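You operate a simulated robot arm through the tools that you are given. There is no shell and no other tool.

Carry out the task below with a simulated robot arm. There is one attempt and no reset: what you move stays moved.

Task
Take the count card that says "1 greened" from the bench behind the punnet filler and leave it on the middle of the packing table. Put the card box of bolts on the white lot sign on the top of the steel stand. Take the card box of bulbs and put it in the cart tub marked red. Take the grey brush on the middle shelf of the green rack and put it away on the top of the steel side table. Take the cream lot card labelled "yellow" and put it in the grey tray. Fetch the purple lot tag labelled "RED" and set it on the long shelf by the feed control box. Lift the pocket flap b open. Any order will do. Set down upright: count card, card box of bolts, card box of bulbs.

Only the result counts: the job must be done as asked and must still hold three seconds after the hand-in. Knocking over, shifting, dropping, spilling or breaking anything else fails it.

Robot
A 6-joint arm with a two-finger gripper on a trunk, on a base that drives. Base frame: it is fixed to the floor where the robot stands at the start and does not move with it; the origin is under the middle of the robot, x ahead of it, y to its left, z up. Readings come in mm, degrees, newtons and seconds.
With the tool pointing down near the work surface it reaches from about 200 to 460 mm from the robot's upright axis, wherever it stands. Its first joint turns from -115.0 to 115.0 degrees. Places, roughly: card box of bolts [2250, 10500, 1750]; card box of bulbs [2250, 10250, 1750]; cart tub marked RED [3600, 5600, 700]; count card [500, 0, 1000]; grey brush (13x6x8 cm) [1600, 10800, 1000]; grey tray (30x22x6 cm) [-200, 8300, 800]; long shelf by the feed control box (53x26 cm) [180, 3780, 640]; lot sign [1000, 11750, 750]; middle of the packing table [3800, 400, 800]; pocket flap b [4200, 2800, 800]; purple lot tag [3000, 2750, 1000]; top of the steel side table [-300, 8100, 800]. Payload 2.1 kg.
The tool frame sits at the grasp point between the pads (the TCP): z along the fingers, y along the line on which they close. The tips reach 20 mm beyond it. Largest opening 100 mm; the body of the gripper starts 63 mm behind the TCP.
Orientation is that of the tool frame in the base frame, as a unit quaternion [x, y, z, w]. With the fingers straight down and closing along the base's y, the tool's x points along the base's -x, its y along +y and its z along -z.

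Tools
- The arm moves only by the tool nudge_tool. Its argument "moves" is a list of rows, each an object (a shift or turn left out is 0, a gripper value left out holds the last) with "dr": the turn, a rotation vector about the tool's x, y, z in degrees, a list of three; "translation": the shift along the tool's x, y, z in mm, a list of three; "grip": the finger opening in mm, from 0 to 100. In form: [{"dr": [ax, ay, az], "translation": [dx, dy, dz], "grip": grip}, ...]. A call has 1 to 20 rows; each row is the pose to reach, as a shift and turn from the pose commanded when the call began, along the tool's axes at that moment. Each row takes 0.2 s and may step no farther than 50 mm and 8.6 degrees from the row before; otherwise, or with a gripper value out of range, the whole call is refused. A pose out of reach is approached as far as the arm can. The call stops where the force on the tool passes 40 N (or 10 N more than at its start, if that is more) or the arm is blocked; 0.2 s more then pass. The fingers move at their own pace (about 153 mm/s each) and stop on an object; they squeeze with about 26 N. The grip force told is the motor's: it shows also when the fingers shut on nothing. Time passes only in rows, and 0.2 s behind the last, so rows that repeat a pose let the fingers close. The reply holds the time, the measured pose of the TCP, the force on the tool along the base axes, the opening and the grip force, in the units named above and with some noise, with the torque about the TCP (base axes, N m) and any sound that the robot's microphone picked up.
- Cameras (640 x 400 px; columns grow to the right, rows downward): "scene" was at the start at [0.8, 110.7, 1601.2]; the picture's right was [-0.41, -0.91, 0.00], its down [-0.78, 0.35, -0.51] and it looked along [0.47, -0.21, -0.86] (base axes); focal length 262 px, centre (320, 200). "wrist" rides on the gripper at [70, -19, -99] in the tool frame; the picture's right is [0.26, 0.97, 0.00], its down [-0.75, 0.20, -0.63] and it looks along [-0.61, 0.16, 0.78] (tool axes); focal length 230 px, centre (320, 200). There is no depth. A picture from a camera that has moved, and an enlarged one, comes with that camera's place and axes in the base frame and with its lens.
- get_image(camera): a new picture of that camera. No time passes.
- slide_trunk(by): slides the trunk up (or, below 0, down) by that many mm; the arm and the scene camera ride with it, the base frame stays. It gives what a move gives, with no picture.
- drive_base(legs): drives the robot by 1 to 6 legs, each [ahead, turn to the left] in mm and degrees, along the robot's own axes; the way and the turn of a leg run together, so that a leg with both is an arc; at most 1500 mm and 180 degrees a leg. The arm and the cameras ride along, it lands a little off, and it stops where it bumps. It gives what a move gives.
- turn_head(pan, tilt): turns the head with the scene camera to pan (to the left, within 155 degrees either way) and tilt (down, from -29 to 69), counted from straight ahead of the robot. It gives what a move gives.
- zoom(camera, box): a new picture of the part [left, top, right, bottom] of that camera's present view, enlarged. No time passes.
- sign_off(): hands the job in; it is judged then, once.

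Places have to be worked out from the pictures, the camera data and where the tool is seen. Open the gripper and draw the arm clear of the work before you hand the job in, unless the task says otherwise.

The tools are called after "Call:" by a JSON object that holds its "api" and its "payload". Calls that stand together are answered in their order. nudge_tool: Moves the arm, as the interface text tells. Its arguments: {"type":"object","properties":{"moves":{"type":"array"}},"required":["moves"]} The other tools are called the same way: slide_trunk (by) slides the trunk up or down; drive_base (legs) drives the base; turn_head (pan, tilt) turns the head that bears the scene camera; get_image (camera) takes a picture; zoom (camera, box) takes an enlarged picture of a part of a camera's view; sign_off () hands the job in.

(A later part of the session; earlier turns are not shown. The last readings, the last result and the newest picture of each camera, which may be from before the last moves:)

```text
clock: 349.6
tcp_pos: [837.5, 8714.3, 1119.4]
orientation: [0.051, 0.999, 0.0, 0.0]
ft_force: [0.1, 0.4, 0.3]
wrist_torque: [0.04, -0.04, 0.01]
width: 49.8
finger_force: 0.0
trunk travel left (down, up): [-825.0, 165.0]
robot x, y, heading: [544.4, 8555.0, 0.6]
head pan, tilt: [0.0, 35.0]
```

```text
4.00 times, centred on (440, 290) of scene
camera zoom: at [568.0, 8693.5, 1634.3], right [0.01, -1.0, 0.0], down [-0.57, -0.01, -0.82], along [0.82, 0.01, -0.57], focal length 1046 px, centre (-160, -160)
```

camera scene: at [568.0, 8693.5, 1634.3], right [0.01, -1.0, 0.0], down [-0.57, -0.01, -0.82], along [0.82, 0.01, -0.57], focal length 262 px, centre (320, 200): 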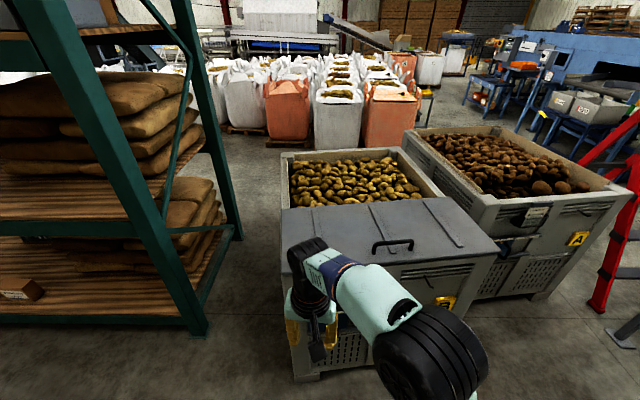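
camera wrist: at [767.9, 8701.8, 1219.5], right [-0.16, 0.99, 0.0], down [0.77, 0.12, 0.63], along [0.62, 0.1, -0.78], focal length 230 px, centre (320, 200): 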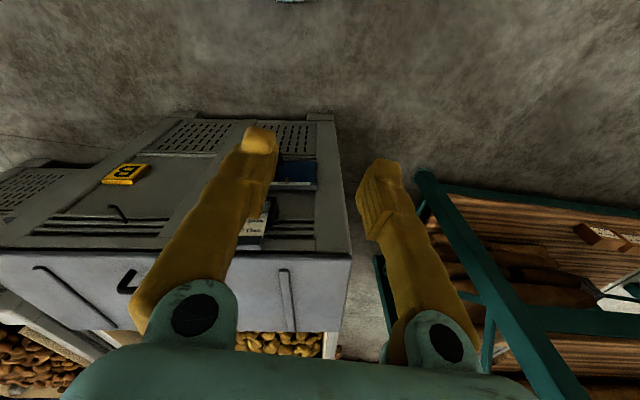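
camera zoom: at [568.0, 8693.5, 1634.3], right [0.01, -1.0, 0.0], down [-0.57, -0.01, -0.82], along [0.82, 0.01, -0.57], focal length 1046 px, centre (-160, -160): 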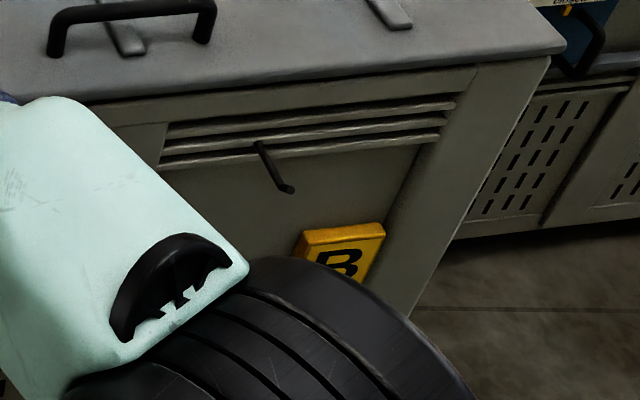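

Bin A's holder shows a cream "BROWN LOT" card; B's is hidden by the arm. I swing the arm right to see it.

Call:
{"api": "nudge_tool", "payload": {"moves": [{"translation": [0, -45, 0]}, {"translation": [0, -90, 0]}, {"translation": [0, -135, 0]}, {"translation": [0, -180, 0]}, {"translation": [0, -225, 0]}, {"translation": [0, -270, 0]}, {"translation": [0, -300, 0]}, {"translation": [0, -300, 0]}]}}

Call:
{"api": "turn_head", "payload": {"pan": 0, "tilt": 45}}

Call:
{"api": "get_image", "payload": {"camera": "scene"}}

Call:
{"api": "zoom", "payload": {"camera": "scene", "box": [260, 180, 460, 320]}}

Call:
{"api": "get_image", "payload": {"camera": "wrist"}}

```text
clock: 351.4
tcp_pos: [806.5, 8414.5, 1122.0]
orientation: [0.05, 0.999, 0.0, -0.001]
ft_force: [-1.8, -0.5, 0.4]
wrist_torque: [-0.02, 0.01, 0.0]
width: 50.3
finger_force: 0.1
trunk travel left (down, up): [-825.0, 165.0]
robot x, y, heading: [544.2, 8550.3, 0.6]
head pan, tilt: [0.0, 35.0]
```

```text
clock: 352.2
tcp_pos: [807.6, 8414.5, 1122.9]
orientation: [0.05, 0.999, 0.0, 0.0]
ft_force: [-0.1, 0.7, 0.3]
wrist_torque: [0.03, 0.0, -0.04]
width: 50.1
finger_force: 0.1
trunk travel left (down, up): [-825.0, 165.0]
robot x, y, heading: [542.9, 8557.1, 0.9]
head pan, tilt: [0.0, 45.0]
```

```text
taken
camera scene: at [561.2, 8693.2, 1619.6], right [0.01, -1.0, 0.0], down [-0.71, -0.01, -0.71], along [0.71, 0.01, -0.71], focal length 262 px, centre (320, 200)
```

scene: 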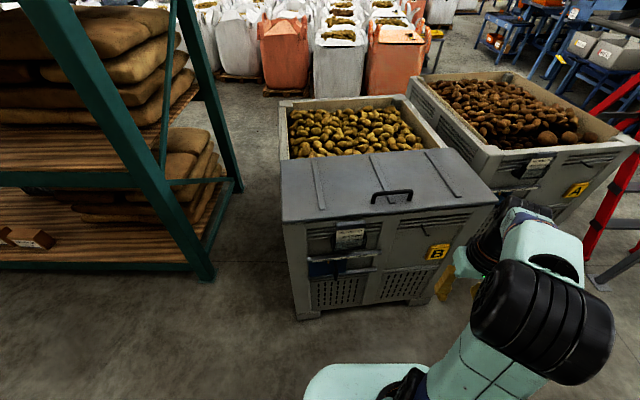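

```text
2.86 times, centred on (360, 250) of scene
camera zoom: at [561.2, 8693.2, 1619.6], right [0.01, -1.0, 0.0], down [-0.71, -0.01, -0.71], along [0.71, 0.01, -0.71], focal length 747 px, centre (206, 57)
```

zoom: 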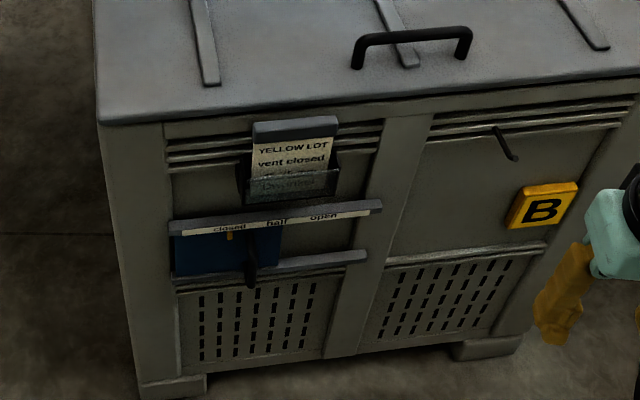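

```text
taken
camera wrist: at [737.3, 8402.9, 1221.9], right [-0.16, 0.99, 0.0], down [0.77, 0.12, 0.63], along [0.62, 0.1, -0.78], focal length 230 px, centre (320, 200)
```

wrist: 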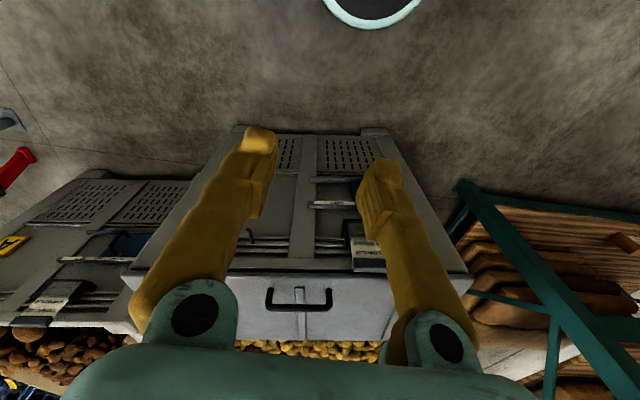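

The B holder carries a cream "YELLOW LOT" card with a grey top tab, near (1130, 8595, 910). I move closer and bring the wrist camera in front of it.

Call:
{"api": "drive_base", "payload": {"legs": [[150, 0]]}}

Call:
{"api": "nudge_tool", "payload": {"moves": [{"translation": [0, 45, 0]}, {"translation": [0, 90, 0]}, {"translation": [0, 135, 0]}, {"translation": [0, 185, 0]}, {"translation": [0, 185, 20], "dr": [0, -8, 0]}, {"translation": [0, 185, 40], "dr": [0, -16, 0]}, {"translation": [0, 185, 60], "dr": [0, -24, 0]}, {"translation": [0, 185, 80], "dr": [0, -30, 0]}, {"translation": [0, 185, 80], "dr": [0, -30, 0]}]}}

Call:
{"api": "get_image", "payload": {"camera": "wrist"}}

Call:
{"api": "get_image", "payload": {"camera": "scene"}}

```text
clock: 353.6
tcp_pos: [956.8, 8416.7, 1121.8]
orientation: [0.051, 0.999, 0.0, 0.0]
ft_force: [0.0, -0.5, -0.4]
wrist_torque: [0.0, 0.0, 0.03]
width: 50.1
finger_force: 0.1
trunk travel left (down, up): [-825.0, 165.0]
robot x, y, heading: [690.4, 8554.9, 0.6]
head pan, tilt: [0.0, 45.0]
```

```text
clock: 355.6
tcp_pos: [1013.6, 8620.1, 1056.6]
orientation: [0.048, 0.965, -0.013, 0.257]
ft_force: [-0.4, 0.2, -0.3]
wrist_torque: [0.04, -0.02, 0.02]
width: 49.9
finger_force: 0.1
out of reach, approached as far as the arm can: row 7, 8, 9
trunk travel left (down, up): [-825.0, 165.0]
robot x, y, heading: [692.7, 8560.4, 0.6]
head pan, tilt: [0.0, 45.0]
```

```text
taken
camera wrist: at [902.7, 8612.0, 1108.6], right [-0.13, 0.98, -0.13], down [0.36, 0.17, 0.92], along [0.93, 0.07, -0.37], focal length 230 px, centre (320, 200)
```

wrist: 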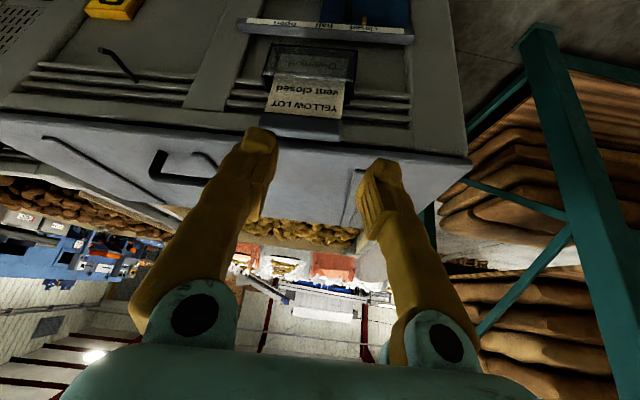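

```text
taken
camera scene: at [710.6, 8694.8, 1619.7], right [0.01, -1.0, 0.0], down [-0.71, -0.01, -0.71], along [0.71, 0.01, -0.71], focal length 262 px, centre (320, 200)
```

scene: 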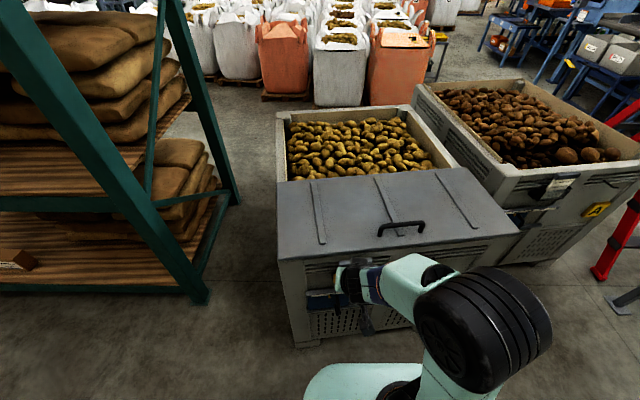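

Call:
{"api": "zoom", "payload": {"camera": "wrist", "box": [200, 0, 420, 160]}}

Call:
{"api": "zoom", "payload": {"camera": "wrist", "box": [245, 30, 375, 150]}}

```text
2.50 times, centred on (310, 80) of wrist
camera zoom: at [902.7, 8612.0, 1108.6], right [-0.13, 0.98, -0.13], down [0.36, 0.17, 0.92], along [0.93, 0.07, -0.37], focal length 575 px, centre (345, 500)
```

zoom: 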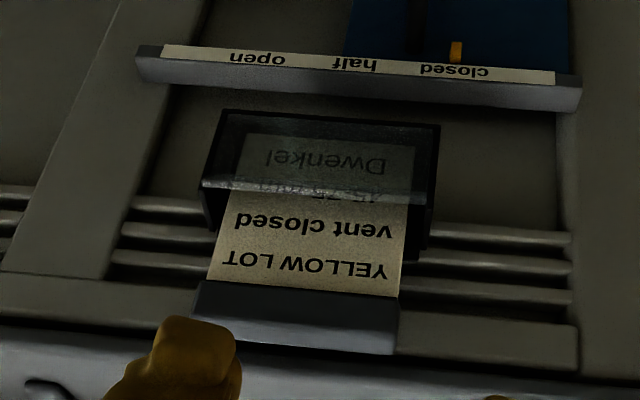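

```text
3.33 times, centred on (310, 90) of wrist
camera zoom: at [902.7, 8612.0, 1108.6], right [-0.13, 0.98, -0.13], down [0.36, 0.17, 0.92], along [0.93, 0.07, -0.37], focal length 767 px, centre (353, 567)
```

zoom: 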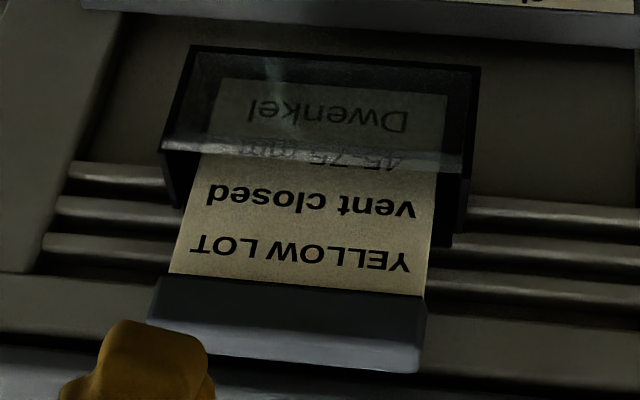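

The card has a grey tab about 100 mm wide at y 8545–8645, z 890–922, x≈1150. I need the gap behind it, so I swing the arm aside and look down steeply with the head camera.

Call:
{"api": "nudge_tool", "payload": {"moves": [{"translation": [0, -45, 0], "dr": [0, 7, 0]}, {"translation": [0, -90, 0], "dr": [0, 14, 0]}, {"translation": [0, -135, 0], "dr": [0, 22, 0]}, {"translation": [0, -180, 0], "dr": [0, 30, 0]}, {"translation": [0, -215, 0], "dr": [0, 30, 0]}, {"translation": [0, -215, 0], "dr": [0, 30, 0]}]}}

Call:
{"api": "turn_head", "payload": {"pan": -5, "tilt": 60}}

Call:
{"api": "get_image", "payload": {"camera": "scene"}}

Call:
{"api": "zoom", "payload": {"camera": "scene", "box": [290, 130, 410, 230]}}

```text
clock: 356.9
tcp_pos: [992.2, 8406.3, 1057.0]
orientation: [0.05, 0.999, 0.0, -0.001]
ft_force: [-1.2, 0.5, 0.3]
wrist_torque: [-0.01, -0.03, -0.02]
width: 49.7
finger_force: 0.0
trunk travel left (down, up): [-825.0, 165.0]
robot x, y, heading: [689.3, 8556.0, 0.8]
head pan, tilt: [0.0, 45.0]
```

```text
clock: 357.7
tcp_pos: [991.4, 8405.1, 1058.1]
orientation: [0.05, 0.999, 0.0, -0.002]
ft_force: [-0.3, 0.2, 0.3]
wrist_torque: [0.0, 0.0, 0.01]
width: 49.9
finger_force: 0.0
trunk travel left (down, up): [-825.0, 165.0]
robot x, y, heading: [695.4, 8555.6, 0.9]
head pan, tilt: [-5.0, 60.0]
```

```text
taken
camera scene: at [696.5, 8689.0, 1600.2], right [-0.07, -1.0, 0.0], down [-0.86, 0.06, -0.5], along [0.5, -0.04, -0.87], focal length 262 px, centre (320, 200)
```

scene: 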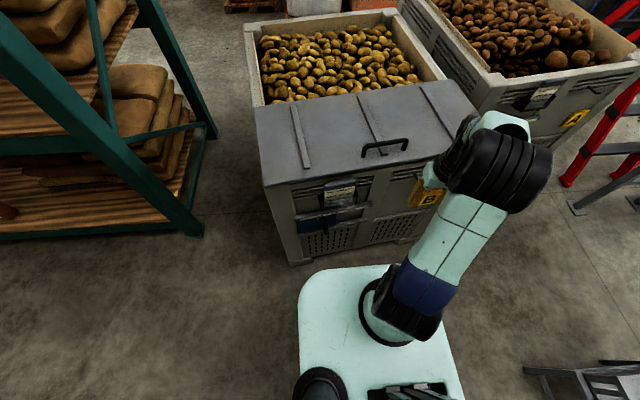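

```text
4.00 times, centred on (350, 180) of scene
camera zoom: at [696.5, 8689.0, 1600.2], right [-0.07, -1.0, 0.0], down [-0.86, 0.06, -0.5], along [0.5, -0.04, -0.87], focal length 1046 px, centre (200, 280)
```

zoom: 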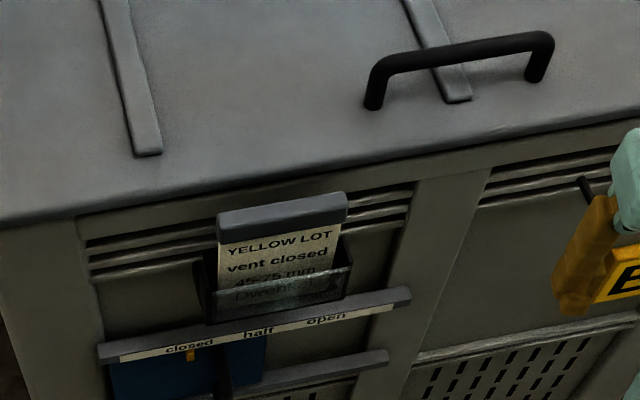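

Combining views: tab front-top at (1117–1127, 8645–8548), z 926–948, ~16 mm thick, yaw ≈6°, with ~27 mm to the lid edge behind. I bring the tool above it, closing across its thickness.

Call:
{"api": "nudge_tool", "payload": {"moves": [{"translation": [-10, 20, 0], "dr": [0, 0, 8], "grip": 30}, {"translation": [-20, 40, 0], "dr": [0, 0, 16]}, {"translation": [-32, 60, 0], "dr": [0, 0, 24]}, {"translation": [-44, 80, 0], "dr": [0, 0, 32]}, {"translation": [-56, 100, 0], "dr": [0, 0, 40]}, {"translation": [-68, 120, 0], "dr": [0, 0, 48]}, {"translation": [-80, 140, 0], "dr": [0, 0, 56]}, {"translation": [-92, 162, 0], "dr": [0, 0, 64]}, {"translation": [-104, 184, 0], "dr": [0, 0, 72]}, {"translation": [-112, 204, 0], "dr": [0, 0, 78.4]}, {"translation": [-112, 204, 0], "dr": [0, 0, 78.4]}]}}

Call:
{"api": "get_image", "payload": {"camera": "wrist"}}

Call:
{"api": "get_image", "payload": {"camera": "scene"}}

```text
clock: 360.1
tcp_pos: [1125.7, 8598.9, 1056.1]
orientation: [0.671, 0.742, -0.001, 0.0]
ft_force: [-0.5, -0.3, 0.0]
wrist_torque: [0.03, 0.01, 0.0]
width: 30.0
finger_force: 0.1
trunk travel left (down, up): [-825.0, 165.0]
robot x, y, heading: [695.4, 8552.9, 0.6]
head pan, tilt: [-5.0, 60.0]
```

```text
taken
camera wrist: at [1101.1, 8666.7, 1156.1], right [0.94, 0.35, 0.0], down [0.28, -0.73, 0.63], along [0.22, -0.59, -0.78], focal length 230 px, centre (320, 200)
```

wrist: 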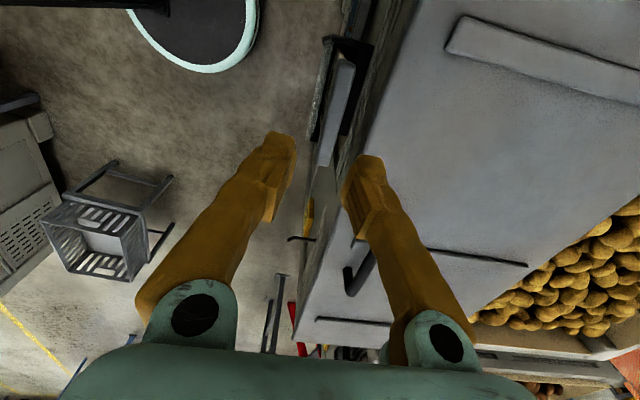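

```text
taken
camera scene: at [696.2, 8688.7, 1600.2], right [-0.07, -1.0, 0.0], down [-0.86, 0.06, -0.5], along [0.5, -0.04, -0.87], focal length 262 px, centre (320, 200)
```

scene: 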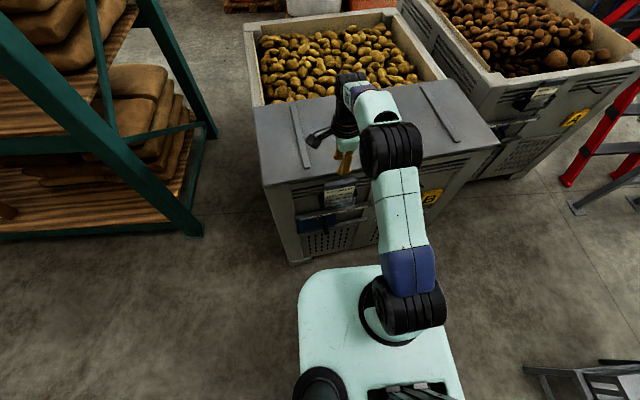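

Now a top view of the tab. Zooming in.

Call:
{"api": "zoom", "payload": {"camera": "wrist", "box": [260, 20, 440, 180]}}

Call:
{"api": "zoom", "payload": {"camera": "scene", "box": [290, 130, 410, 230]}}

```text
2.50 times, centred on (350, 100) of wrist
camera zoom: at [1101.1, 8666.7, 1156.1], right [0.94, 0.35, 0.0], down [0.28, -0.73, 0.63], along [0.22, -0.59, -0.78], focal length 575 px, centre (245, 450)
```

zoom: 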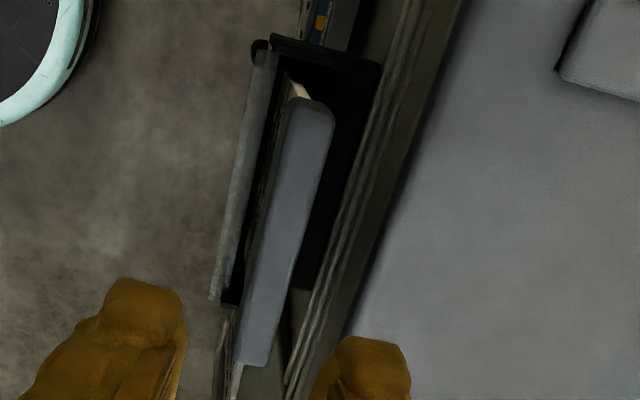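

```text
4.00 times, centred on (350, 180) of scene
camera zoom: at [696.2, 8688.7, 1600.2], right [-0.07, -1.0, 0.0], down [-0.86, 0.06, -0.5], along [0.5, -0.04, -0.87], focal length 1046 px, centre (200, 280)
```

zoom: 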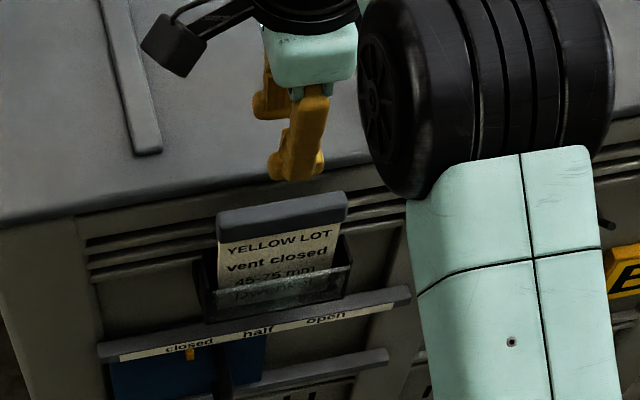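

The top view shows the tab ~12.8 mm further toward the bin than the TCP and yawed 4° more, with room behind it. I correct, lower to just above the tab and re-check.

Call:
{"api": "nudge_tool", "payload": {"moves": [{"translation": [0, 6, 0], "dr": [0, 0, -2], "grip": 24}, {"translation": [0, 12.8, 0], "dr": [0, 0, -4.1]}, {"translation": [0, 12.8, 30], "dr": [0, 0, -4.1]}, {"translation": [0, 12.8, 60], "dr": [0, 0, -4.1]}, {"translation": [0, 12.8, 76], "dr": [0, 0, -4.1]}, {"translation": [0, 12.8, 76], "dr": [0, 0, -4.1]}]}}

Call:
{"api": "get_image", "payload": {"camera": "wrist"}}

Call:
{"api": "zoom", "payload": {"camera": "wrist", "box": [240, 0, 420, 220]}}

Call:
{"api": "zoom", "payload": {"camera": "scene", "box": [290, 130, 410, 230]}}

```text
clock: 361.5
tcp_pos: [1137.8, 8598.6, 980.9]
orientation: [0.643, 0.766, -0.001, 0.0]
ft_force: [0.3, 0.0, 0.2]
wrist_torque: [0.01, -0.01, 0.03]
width: 24.1
finger_force: 0.2
trunk travel left (down, up): [-825.0, 165.0]
robot x, y, heading: [694.8, 8553.3, 1.0]
head pan, tilt: [-5.0, 60.0]
```

```text
taken
camera wrist: at [1107.3, 8663.1, 1080.5], right [0.91, 0.42, 0.0], down [0.33, -0.7, 0.63], along [0.26, -0.57, -0.78], focal length 230 px, centre (320, 200)
```

wrist: 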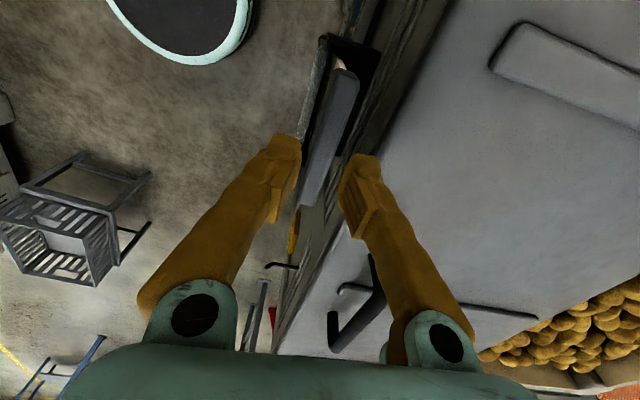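

```text
1.82 times, centred on (330, 110) of wrist
camera zoom: at [1107.3, 8663.1, 1080.5], right [0.91, 0.42, 0.0], down [0.33, -0.7, 0.63], along [0.26, -0.57, -0.78], focal length 418 px, centre (302, 364)
```

zoom: 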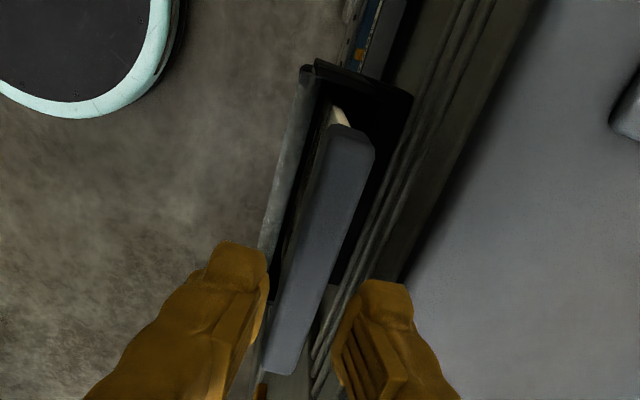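

```text
4.00 times, centred on (350, 180) of scene
camera zoom: at [696.5, 8689.2, 1600.1], right [-0.07, -1.0, 0.0], down [-0.86, 0.06, -0.5], along [0.5, -0.04, -0.87], focal length 1046 px, centre (200, 280)
```

zoom: 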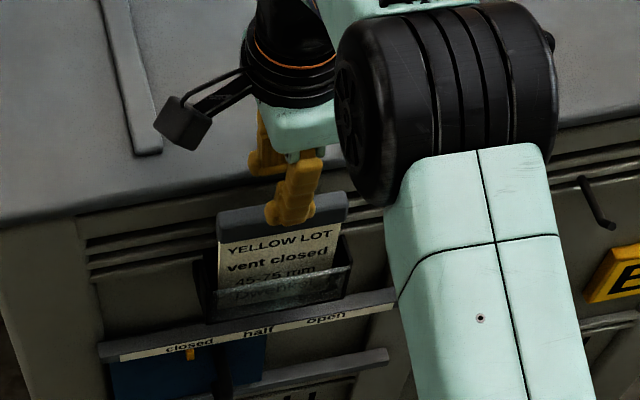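

Well aligned (2 mm shift needed). Descend to z≈946 and close.

Call:
{"api": "nudge_tool", "payload": {"moves": [{"translation": [0, 2, 8]}, {"translation": [0, 2, 16]}, {"translation": [0, 2, 24]}, {"translation": [0, 2, 30]}, {"translation": [0, 2, 35]}, {"translation": [0, 2, 35]}]}}

Call:
{"api": "get_image", "payload": {"camera": "wrist"}}

Call:
{"api": "zoom", "payload": {"camera": "scene", "box": [310, 150, 400, 220]}}

```text
clock: 362.9
tcp_pos: [1138.4, 8599.2, 946.3]
orientation: [0.643, 0.766, -0.002, 0.0]
ft_force: [-0.2, -1.0, 0.4]
wrist_torque: [0.0, 0.02, 0.01]
width: 24.0
finger_force: 0.0
trunk travel left (down, up): [-825.0, 165.0]
robot x, y, heading: [690.8, 8557.3, 0.8]
head pan, tilt: [-5.0, 60.0]
```

```text
taken
camera wrist: at [1109.3, 8665.0, 1046.1], right [0.91, 0.42, 0.0], down [0.33, -0.7, 0.63], along [0.26, -0.57, -0.78], focal length 230 px, centre (320, 200)
```

wrist: 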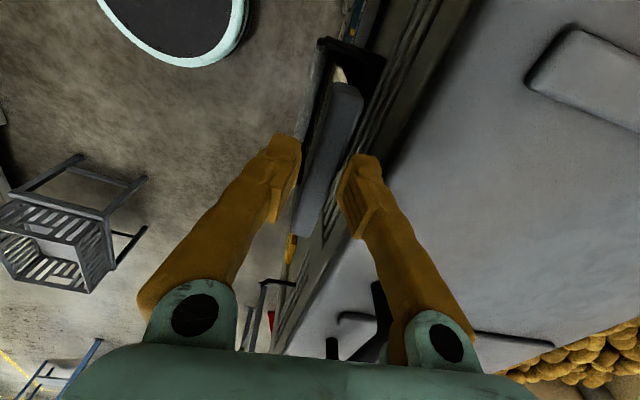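

```text
5.71 times, centred on (355, 185) of scene
camera zoom: at [696.5, 8689.2, 1600.1], right [-0.07, -1.0, 0.0], down [-0.86, 0.06, -0.5], along [0.5, -0.04, -0.87], focal length 1495 px, centre (120, 286)
```

zoom: 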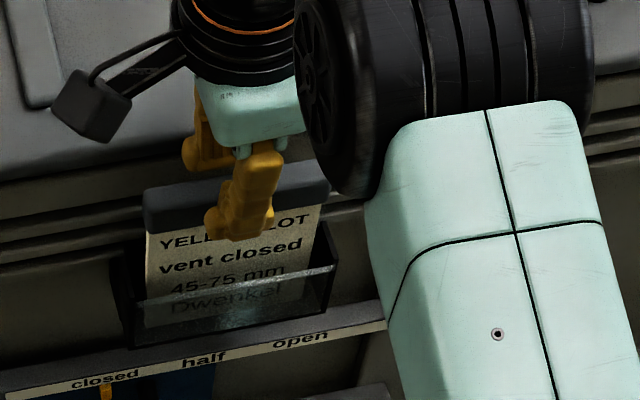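

Fingers straddle the tab. Close.

Call:
{"api": "nudge_tool", "payload": {"moves": [{"grip": 18}, {"grip": 10}, {"grip": 5}, {"grip": 5}]}}

Call:
{"api": "zoom", "payload": {"camera": "wrist", "box": [220, 0, 440, 260]}}

```text
clock: 363.9
tcp_pos: [1138.1, 8600.6, 947.8]
orientation: [0.643, 0.766, 0.001, 0.0]
ft_force: [0.4, -0.5, 11.4]
wrist_torque: [-0.02, -0.11, -0.03]
width: 5.8
finger_force: 0.0
trunk travel left (down, up): [-825.0, 165.0]
robot x, y, heading: [695.6, 8555.4, 1.2]
head pan, tilt: [-5.0, 60.0]
```

```text
1.54 times, centred on (330, 130) of wrist
camera zoom: at [1108.0, 8664.7, 1047.3], right [0.91, 0.42, 0.0], down [0.33, -0.7, 0.63], along [0.27, -0.57, -0.78], focal length 354 px, centre (305, 308)
```

zoom: 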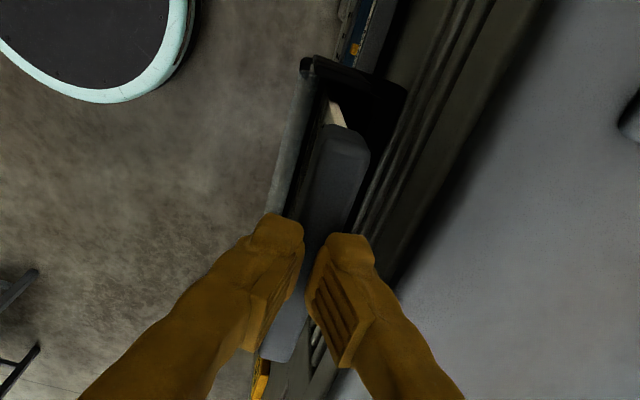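

The fingers closed on top of the tab—its top is at about z 925, lower than judged. I raise, reopen, and re-measure with that height.

Call:
{"api": "nudge_tool", "payload": {"moves": [{"translation": [0, 0, -8]}, {"translation": [0, 0, -15]}, {"translation": [0, 0, -15], "grip": 15}, {"translation": [0, 0, -15], "grip": 26}, {"translation": [0, 0, -15], "grip": 26}]}}

Call:
{"api": "zoom", "payload": {"camera": "wrist", "box": [240, 0, 420, 220]}}

```text
clock: 365.1
tcp_pos: [1139.0, 8598.7, 962.7]
orientation: [0.643, 0.766, -0.001, -0.001]
ft_force: [-0.5, 0.4, 1.1]
wrist_torque: [-0.01, 0.0, -0.02]
width: 26.0
finger_force: 0.0
trunk travel left (down, up): [-825.0, 165.0]
robot x, y, heading: [695.7, 8551.1, 0.9]
head pan, tilt: [-5.0, 60.0]
```

```text
1.82 times, centred on (330, 110) of wrist
camera zoom: at [1109.3, 8664.4, 1062.1], right [0.91, 0.42, 0.0], down [0.33, -0.7, 0.63], along [0.26, -0.57, -0.78], focal length 418 px, centre (302, 364)
```

zoom: 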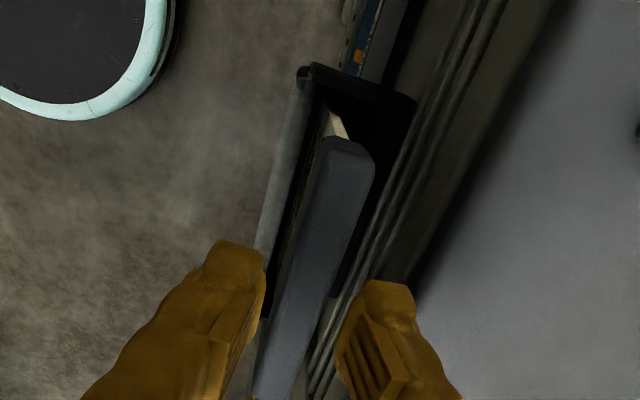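

Re-measured: tab rear edge is 12 mm and the ribs ~21–23 mm behind the TCP, so the gap just fits a finger. I shift 2.5 mm, set 22 mm opening and go down to z≈933.

Call:
{"api": "nudge_tool", "payload": {"moves": [{"translation": [0, 2.5, 0], "grip": 22}, {"translation": [0, 2.5, 8], "grip": 22}, {"translation": [0, 2.5, 15]}, {"translation": [0, 2.5, 20]}, {"translation": [0, 2.5, 25]}, {"translation": [0, 2.5, 29]}, {"translation": [0, 2.5, 29]}]}}

Call:
{"api": "zoom", "payload": {"camera": "wrist", "box": [240, 0, 420, 220]}}

```text
clock: 366.7
tcp_pos: [1140.7, 8600.8, 933.0]
orientation: [0.644, 0.765, 0.0, -0.001]
ft_force: [-0.7, 0.2, 0.0]
wrist_torque: [0.02, 0.01, 0.0]
width: 22.3
finger_force: 0.1
trunk travel left (down, up): [-825.0, 165.0]
robot x, y, heading: [693.1, 8553.1, 0.8]
head pan, tilt: [-5.0, 60.0]
```

```text
1.82 times, centred on (330, 110) of wrist
camera zoom: at [1110.8, 8665.2, 1033.0], right [0.91, 0.42, 0.0], down [0.33, -0.7, 0.63], along [0.26, -0.57, -0.78], focal length 418 px, centre (302, 364)
```

zoom: 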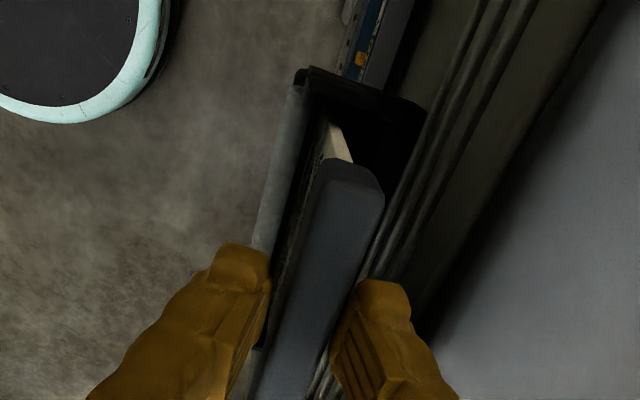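

No contact force; the rear finger looks to be behind the tab. Close.

Call:
{"api": "nudge_tool", "payload": {"moves": [{"grip": 16}, {"grip": 10}, {"grip": 5}, {"grip": 3}, {"grip": 3}]}}

Call:
{"api": "zoom", "payload": {"camera": "wrist", "box": [240, 0, 420, 220]}}

```text
clock: 367.9
tcp_pos: [1141.5, 8600.7, 933.3]
orientation: [0.643, 0.766, 0.0, -0.001]
ft_force: [0.3, 0.5, 0.6]
wrist_torque: [-0.02, -0.01, 0.01]
width: 15.8
finger_force: 26.3
trunk travel left (down, up): [-825.0, 165.0]
robot x, y, heading: [692.5, 8556.1, 0.9]
head pan, tilt: [-5.0, 60.0]
```

```text
1.82 times, centred on (330, 110) of wrist
camera zoom: at [1110.9, 8665.1, 1033.0], right [0.91, 0.42, 0.0], down [0.33, -0.7, 0.63], along [0.26, -0.57, -0.78], focal length 418 px, centre (302, 364)
```

zoom: 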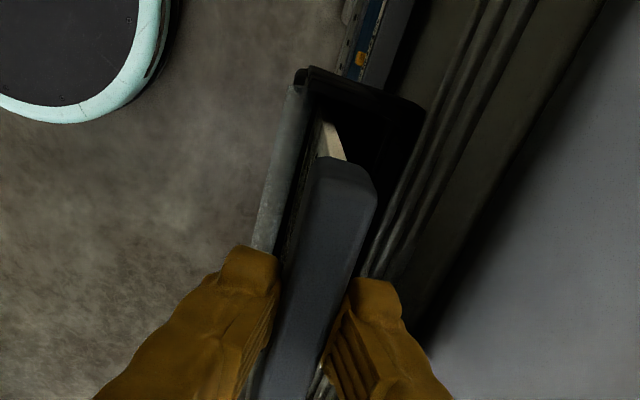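

Gripped at 15.8 mm with full force. Lift straight up.

Call:
{"api": "nudge_tool", "payload": {"moves": [{"translation": [0, 0, -8]}, {"translation": [0, 0, -18]}, {"translation": [0, 0, -30]}, {"translation": [0, 0, -45]}, {"translation": [0, 0, -60]}, {"translation": [0, 0, -60]}]}}

Call:
{"api": "slide_trunk", "payload": {"by": 110}}

Call:
{"api": "get_image", "payload": {"camera": "wrist"}}

Call:
{"api": "get_image", "payload": {"camera": "scene"}}

```text
clock: 369.3
tcp_pos: [1141.4, 8601.7, 993.5]
orientation: [0.643, 0.766, -0.001, 0.0]
ft_force: [0.6, 1.0, -0.7]
wrist_torque: [-0.04, 0.0, -0.02]
width: 15.8
finger_force: 25.8
trunk travel left (down, up): [-825.0, 165.0]
robot x, y, heading: [693.7, 8556.4, 0.8]
head pan, tilt: [-5.0, 60.0]
```

```text
clock: 370.7
tcp_pos: [1142.2, 8601.2, 1104.2]
orientation: [0.643, 0.766, -0.001, 0.0]
ft_force: [-0.7, -0.5, -1.1]
wrist_torque: [-0.03, -0.02, -0.01]
width: 15.4
finger_force: 25.6
trunk travel left (down, up): [-935.0, 55.0]
robot x, y, heading: [694.2, 8555.0, 0.8]
head pan, tilt: [-5.0, 60.0]
```

```text
taken
camera wrist: at [1112.2, 8666.1, 1203.7], right [0.91, 0.42, 0.0], down [0.33, -0.7, 0.63], along [0.26, -0.57, -0.78], focal length 230 px, centre (320, 200)
```

wrist: 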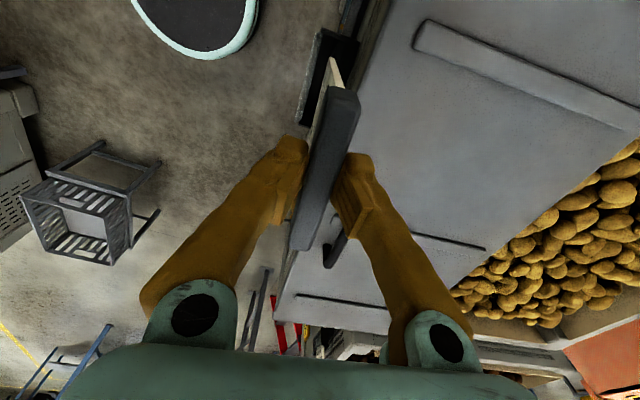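

```text
taken
camera scene: at [696.8, 8689.2, 1710.1], right [-0.07, -1.0, 0.0], down [-0.86, 0.06, -0.5], along [0.5, -0.04, -0.87], focal length 262 px, centre (320, 200)
```

scene: 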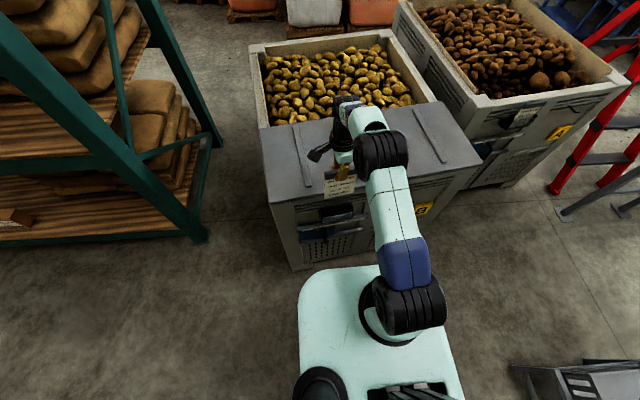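

The card is free of the pocket. I draw the arm in, back off, and head to the side table again.

Call:
{"api": "drive_base", "payload": {"legs": [[-150, 0]]}}

Call:
{"api": "nudge_tool", "payload": {"moves": [{"translation": [0, -40, 0]}, {"translation": [0, -80, 0]}, {"translation": [0, -120, 0]}, {"translation": [0, -150, 0]}, {"translation": [0, -150, 0]}]}}

Call:
{"api": "zoom", "payload": {"camera": "scene", "box": [260, 120, 460, 280]}}

Call:
{"api": "drive_base", "payload": {"legs": [[-60, 0], [0, -90], [310, 0], [0, -90]]}}

Call:
{"api": "turn_head", "payload": {"pan": 10, "tilt": 40}}

Call:
{"api": "get_image", "payload": {"camera": "scene"}}

```text
clock: 372.1
tcp_pos: [1003.8, 8599.9, 1099.2]
orientation: [0.643, 0.766, -0.004, -0.004]
ft_force: [1.7, 0.5, -0.3]
wrist_torque: [0.03, 0.08, -0.01]
width: 15.6
finger_force: 25.8
trunk travel left (down, up): [-935.0, 55.0]
robot x, y, heading: [545.4, 8555.7, 0.7]
head pan, tilt: [-5.0, 60.0]
```

```text
clock: 373.3
tcp_pos: [845.9, 8572.9, 1104.6]
orientation: [0.644, 0.765, 0.0, -0.001]
ft_force: [-0.6, -0.5, -1.3]
wrist_torque: [0.01, 0.0, 0.0]
width: 15.6
finger_force: 26.1
trunk travel left (down, up): [-935.0, 55.0]
robot x, y, heading: [542.0, 8557.2, 0.5]
head pan, tilt: [-5.0, 60.0]
```

```text
2.50 times, centred on (360, 200) of scene
camera zoom: at [548.7, 8687.3, 1710.1], right [-0.07, -1.0, 0.0], down [-0.86, 0.06, -0.5], along [0.5, -0.04, -0.87], focal length 654 px, centre (220, 200)
```

zoom: 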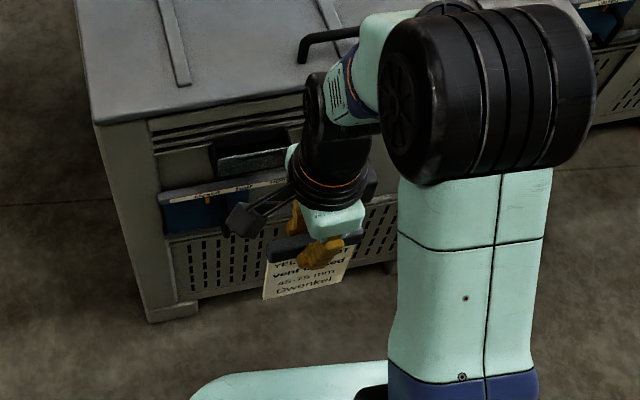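

```text
clock: 383.7
tcp_pos: [194.1, 8222.5, 1105.2]
orientation: [0.763, -0.646, 0.001, -0.001]
ft_force: [-0.6, 0.5, -0.1]
wrist_torque: [0.0, -0.01, 0.0]
width: 15.7
finger_force: 25.8
trunk travel left (down, up): [-935.0, 55.0]
robot x, y, heading: [493.3, 8238.6, -179.7]
head pan, tilt: [-5.0, 60.0]
```

```text
clock: 384.5
tcp_pos: [194.7, 8222.0, 1105.0]
orientation: [0.762, -0.647, 0.0, 0.0]
ft_force: [0.2, -0.3, -1.0]
wrist_torque: [-0.03, 0.03, -0.01]
width: 15.5
finger_force: 25.6
trunk travel left (down, up): [-935.0, 55.0]
robot x, y, heading: [493.0, 8243.1, -179.4]
head pan, tilt: [10.0, 40.0]
```

```text
taken
camera scene: at [471.8, 8082.7, 1736.8], right [-0.18, 0.98, 0.0], down [0.63, 0.11, -0.77], along [-0.75, -0.14, -0.64], focal length 262 px, centre (320, 200)
```

scene: 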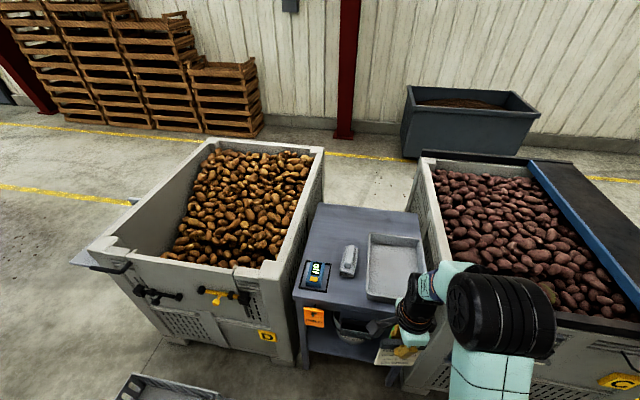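

The card hangs about 118 mm below the TCP. I'll lay it leaning into the grey tray: drive up, centre over the tray (y≈8265), then lower and pitch the tool forward so it lies down gently.

Call:
{"api": "drive_base", "payload": {"legs": [[300, 0]]}}

Call:
{"api": "turn_head", "payload": {"pan": 10, "tilt": 50}}

Call:
{"api": "get_image", "payload": {"camera": "scene"}}

Call:
{"api": "get_image", "payload": {"camera": "wrist"}}

```text
clock: 386.5
tcp_pos: [-102.2, 8221.3, 1104.9]
orientation: [0.762, -0.647, 0.0, 0.001]
ft_force: [-0.3, 0.0, -0.5]
wrist_torque: [-0.01, 0.04, -0.01]
width: 15.7
finger_force: 25.9
trunk travel left (down, up): [-935.0, 55.0]
robot x, y, heading: [200.2, 8235.0, -179.8]
head pan, tilt: [10.0, 40.0]
```

```text
clock: 387.2
tcp_pos: [-103.1, 8220.9, 1103.4]
orientation: [0.762, -0.647, 0.0, -0.001]
ft_force: [-0.5, -0.5, -0.9]
wrist_torque: [0.01, 0.04, 0.02]
width: 15.8
finger_force: 26.5
trunk travel left (down, up): [-935.0, 55.0]
robot x, y, heading: [199.0, 8238.4, -179.7]
head pan, tilt: [10.0, 50.0]
```

```text
taken
camera scene: at [181.7, 8082.6, 1722.7], right [-0.18, 0.98, 0.0], down [0.75, 0.14, -0.64], along [-0.63, -0.11, -0.77], focal length 262 px, centre (320, 200)
```

scene: 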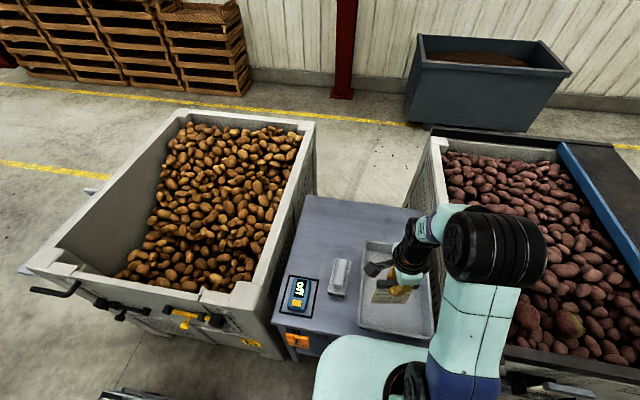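

```text
taken
camera wrist: at [-73.6, 8155.2, 1204.4], right [-0.91, -0.41, 0.0], down [-0.32, 0.71, 0.63], along [-0.26, 0.57, -0.78], focal length 230 px, centre (320, 200)
```

wrist: 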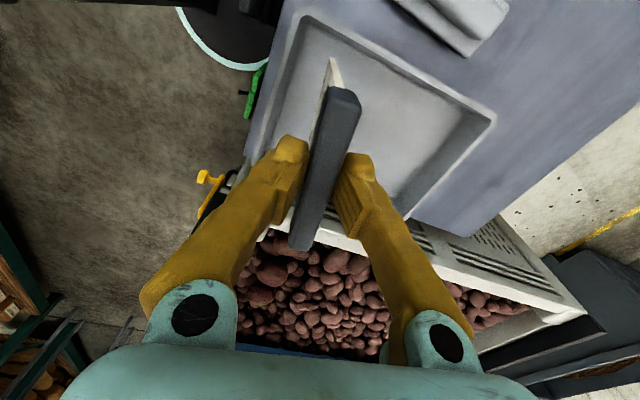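

Tray spans x −352…−58, y 8160…8372. I align yaw, centre at (−187, 8266) and lower the trunk 110 mm.

Call:
{"api": "nudge_tool", "payload": {"moves": [{"translation": [-20, 25, 0], "dr": [0, 0, 3]}, {"translation": [-40, 50, 0], "dr": [0, 0, 6]}, {"translation": [-58, 75, 0], "dr": [0, 0, 9.3]}, {"translation": [-58, 75, 0], "dr": [0, 0, 9.3]}]}}

Call:
{"api": "slide_trunk", "payload": {"by": -110}}

Call:
{"api": "nudge_tool", "payload": {"moves": [{"dr": [-8, 0, 0]}, {"dr": [-16, 0, 0]}, {"dr": [-24, 0, 0]}, {"dr": [-32, 0, 0]}, {"dr": [-40, 0, 0]}, {"dr": [-45, 0, 0]}, {"dr": [-45, 0, 0]}]}}

Call:
{"api": "get_image", "payload": {"camera": "wrist"}}

Call:
{"api": "zoom", "payload": {"camera": "scene", "box": [280, 160, 520, 360]}}

```text
clock: 388.2
tcp_pos: [-183.8, 8266.9, 1102.2]
orientation: [-0.706, 0.708, -0.001, 0.001]
ft_force: [0.3, 0.2, -0.5]
wrist_torque: [0.04, 0.05, 0.01]
width: 15.9
finger_force: 26.2
trunk travel left (down, up): [-935.0, 55.0]
robot x, y, heading: [195.9, 8237.7, -179.8]
head pan, tilt: [10.0, 50.0]
```

```text
clock: 389.7
tcp_pos: [-184.3, 8266.0, 991.5]
orientation: [0.707, -0.707, 0.001, 0.0]
ft_force: [0.1, 0.3, -0.2]
wrist_torque: [-0.02, 0.0, -0.01]
width: 16.0
finger_force: 25.5
trunk travel left (down, up): [-825.0, 165.0]
robot x, y, heading: [202.0, 8238.2, -180.0]
head pan, tilt: [10.0, 50.0]
```

```text
clock: 391.3
tcp_pos: [-182.9, 8252.0, 992.1]
orientation: [0.697, -0.687, -0.12, 0.167]
ft_force: [0.7, 0.5, -1.6]
wrist_torque: [0.01, -0.03, 0.01]
width: 15.6
finger_force: 26.6
out of reach, approached as far as the arm can: row 3, 4, 5, 6, 7
trunk travel left (down, up): [-825.0, 165.0]
robot x, y, heading: [199.6, 8234.5, -179.7]
head pan, tilt: [10.0, 50.0]
```

```text
taken
camera wrist: at [-124.7, 8188.2, 1080.1], right [-0.88, -0.26, 0.4], down [0.05, 0.79, 0.61], along [-0.47, 0.55, -0.69], focal length 230 px, centre (320, 200)
```

wrist: 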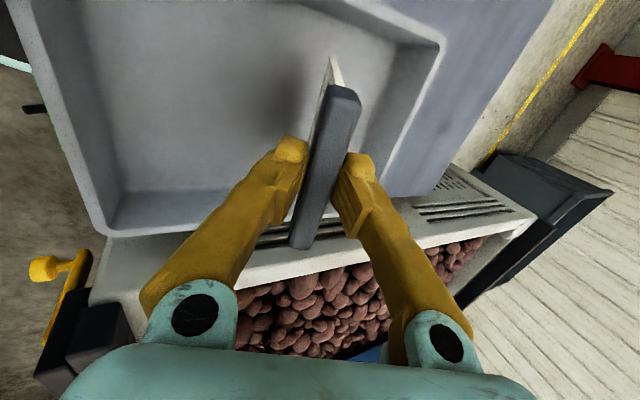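

```text
2.00 times, centred on (400, 260) of scene
camera zoom: at [182.1, 8082.7, 1612.7], right [-0.18, 0.98, 0.0], down [0.75, 0.14, -0.64], along [-0.63, -0.11, -0.77], focal length 523 px, centre (160, 80)
```

zoom: 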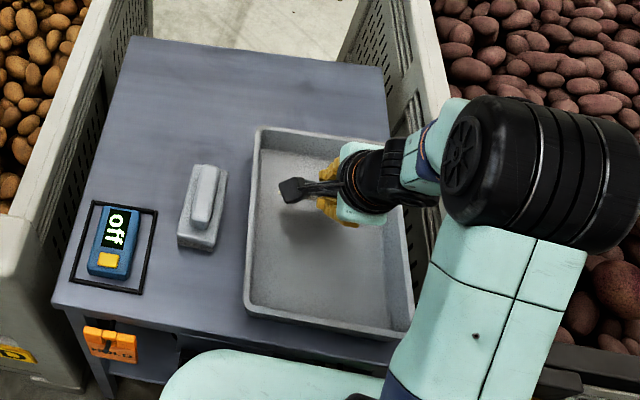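

The wrist can't pitch that far here. I step the pitch back toward about 16°, which was reachable.

Call:
{"api": "nudge_tool", "payload": {"moves": [{"dr": [8, 0, 0]}, {"dr": [16, 0, 0]}, {"dr": [24, 0, 0]}, {"dr": [29, 0, 0]}, {"dr": [29, 0, 0]}]}}

```text
clock: 392.5
tcp_pos: [-185.1, 8250.3, 992.7]
orientation: [0.717, -0.694, 0.057, -0.013]
ft_force: [-1.1, 0.0, 0.4]
wrist_torque: [-0.01, -0.03, 0.0]
width: 15.6
finger_force: 26.3
out of reach, approached as far as the arm can: row 1, 2
trunk travel left (down, up): [-825.0, 165.0]
robot x, y, heading: [204.0, 8238.3, -179.7]
head pan, tilt: [10.0, 50.0]
```

Orientation is slightly off now; I correct to about 10° forward pitch and re-centre y, then lower.

Call:
{"api": "nudge_tool", "payload": {"moves": [{"translation": [-8, 0, 0], "dr": [-7, -2, 1]}, {"translation": [-16, 0, 0], "dr": [-14, -3.6, 1.9]}, {"translation": [-16, 0, 0], "dr": [-15.7, -3.6, 1.9]}, {"translation": [-16, 0, 0], "dr": [-15.7, -3.6, 1.9]}]}}

Call:
{"api": "get_image", "payload": {"camera": "wrist"}}

```text
clock: 393.5
tcp_pos: [-185.2, 8267.2, 990.3]
orientation: [-0.702, 0.707, 0.062, -0.063]
ft_force: [-0.1, 0.1, -0.5]
wrist_torque: [0.02, 0.01, -0.02]
width: 15.6
finger_force: 26.1
trunk travel left (down, up): [-825.0, 165.0]
robot x, y, heading: [199.6, 8235.4, -179.8]
head pan, tilt: [10.0, 50.0]
```

```text
taken
camera wrist: at [-149.0, 8195.5, 1086.3], right [-0.95, -0.25, 0.17], down [-0.08, 0.75, 0.65], along [-0.29, 0.61, -0.74], focal length 230 px, centre (320, 200)
```

wrist: 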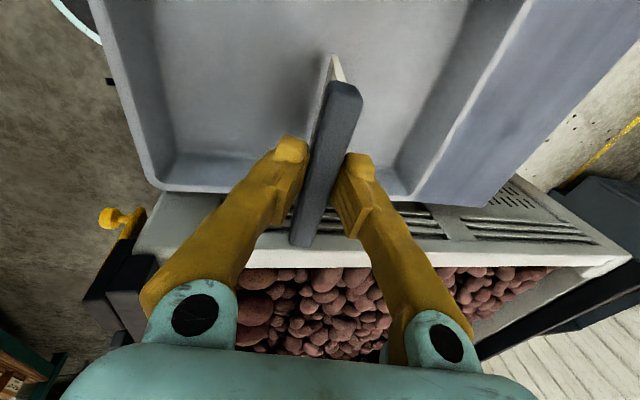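

Now about 10° pitched. I shift 30 mm further in and lower toward the tray floor.

Call:
{"api": "nudge_tool", "payload": {"moves": [{"translation": [0, 14.7, 5]}, {"translation": [0, 26, 25]}, {"translation": [0, 21.8, 49.5]}, {"translation": [0, 21.8, 49.5]}]}}

Call:
{"api": "nudge_tool", "payload": {"moves": [{"translation": [0, -0.9, 5]}, {"translation": [0, -1.7, 10]}, {"translation": [0, -1.7, 10]}]}}

Call:
{"api": "get_image", "payload": {"camera": "wrist"}}

```text
clock: 394.5
tcp_pos: [-214.6, 8264.1, 948.1]
orientation: [-0.701, 0.707, 0.064, -0.065]
ft_force: [4.1, 0.2, 19.7]
wrist_torque: [0.0, -0.01, 0.02]
width: 15.7
finger_force: 25.6
trunk travel left (down, up): [-825.0, 165.0]
robot x, y, heading: [198.8, 8238.0, -179.7]
head pan, tilt: [10.0, 50.0]
```

```text
clock: 395.3
tcp_pos: [-213.2, 8265.0, 936.9]
orientation: [-0.702, 0.707, 0.061, -0.064]
ft_force: [-0.4, 0.4, 4.0]
wrist_torque: [-0.02, 0.14, 0.06]
width: 10.1
finger_force: 26.3
trunk travel left (down, up): [-825.0, 165.0]
robot x, y, heading: [200.7, 8238.8, -180.1]
head pan, tilt: [10.0, 50.0]
```

```text
taken
camera wrist: at [-178.8, 8194.4, 1031.7], right [-0.95, -0.25, 0.17], down [-0.08, 0.75, 0.65], along [-0.29, 0.61, -0.74], focal length 230 px, centre (320, 200)
```

wrist: 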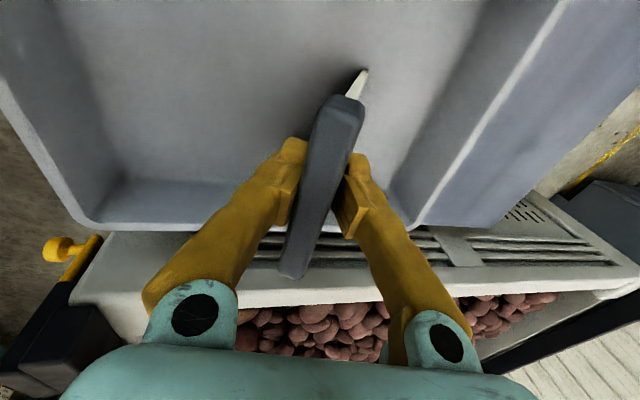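

The card's lower edge is on the tray floor and it is leaning. I open the fingers so it settles into the tray.

Call:
{"api": "nudge_tool", "payload": {"moves": [{"grip": 16}, {"grip": 24}, {"grip": 32}, {"grip": 40}, {"grip": 40}]}}

Call:
{"api": "get_image", "payload": {"camera": "wrist"}}

```text
clock: 396.5
tcp_pos: [-215.3, 8265.3, 936.1]
orientation: [-0.702, 0.707, 0.062, -0.064]
ft_force: [0.3, -0.6, -0.3]
wrist_torque: [0.01, -0.02, 0.0]
width: 40.1
finger_force: 0.5
trunk travel left (down, up): [-825.0, 165.0]
robot x, y, heading: [202.0, 8237.5, -180.0]
head pan, tilt: [10.0, 50.0]
```

```text
taken
camera wrist: at [-179.4, 8194.4, 1031.8], right [-0.95, -0.25, 0.17], down [-0.08, 0.75, 0.65], along [-0.29, 0.61, -0.74], focal length 230 px, centre (320, 200)
```

wrist: 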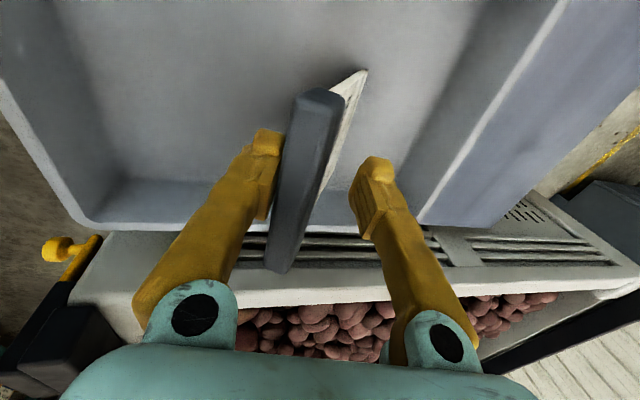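

The card leans on the robot-side finger. I ease the finger back and down to lay it lower before withdrawing.

Call:
{"api": "nudge_tool", "payload": {"moves": [{"translation": [0, -16, 3]}, {"translation": [0, -32, 7]}, {"translation": [0, -48, 13]}, {"translation": [0, -64, 19]}, {"translation": [0, -78, 24]}, {"translation": [0, -90, 26]}, {"translation": [0, -90, 26]}]}}

Call:
{"api": "get_image", "payload": {"camera": "wrist"}}

```text
clock: 398.1
tcp_pos: [-141.6, 8271.2, 899.2]
orientation: [-0.701, 0.708, 0.064, -0.05]
ft_force: [1.3, 1.1, -0.5]
wrist_torque: [-0.02, -0.02, -0.03]
width: 39.9
finger_force: 0.0
out of reach, approached as far as the arm can: row 5, 6
trunk travel left (down, up): [-825.0, 165.0]
robot x, y, heading: [197.0, 8241.0, -179.7]
head pan, tilt: [10.0, 50.0]
```

```text
taken
camera wrist: at [-107.8, 8199.1, 993.3], right [-0.96, -0.25, 0.15], down [-0.09, 0.74, 0.67], along [-0.28, 0.63, -0.73], focal length 230 px, centre (320, 200)
```

wrist: 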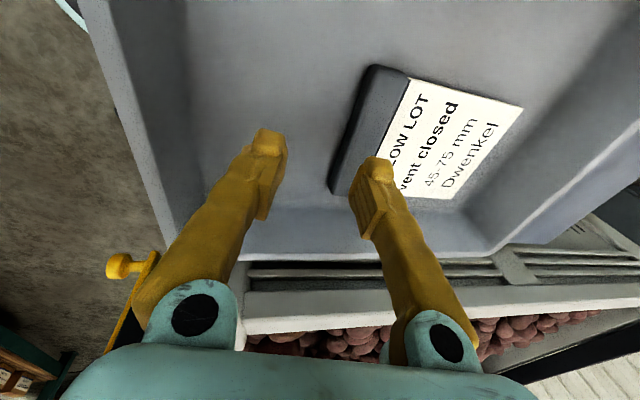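

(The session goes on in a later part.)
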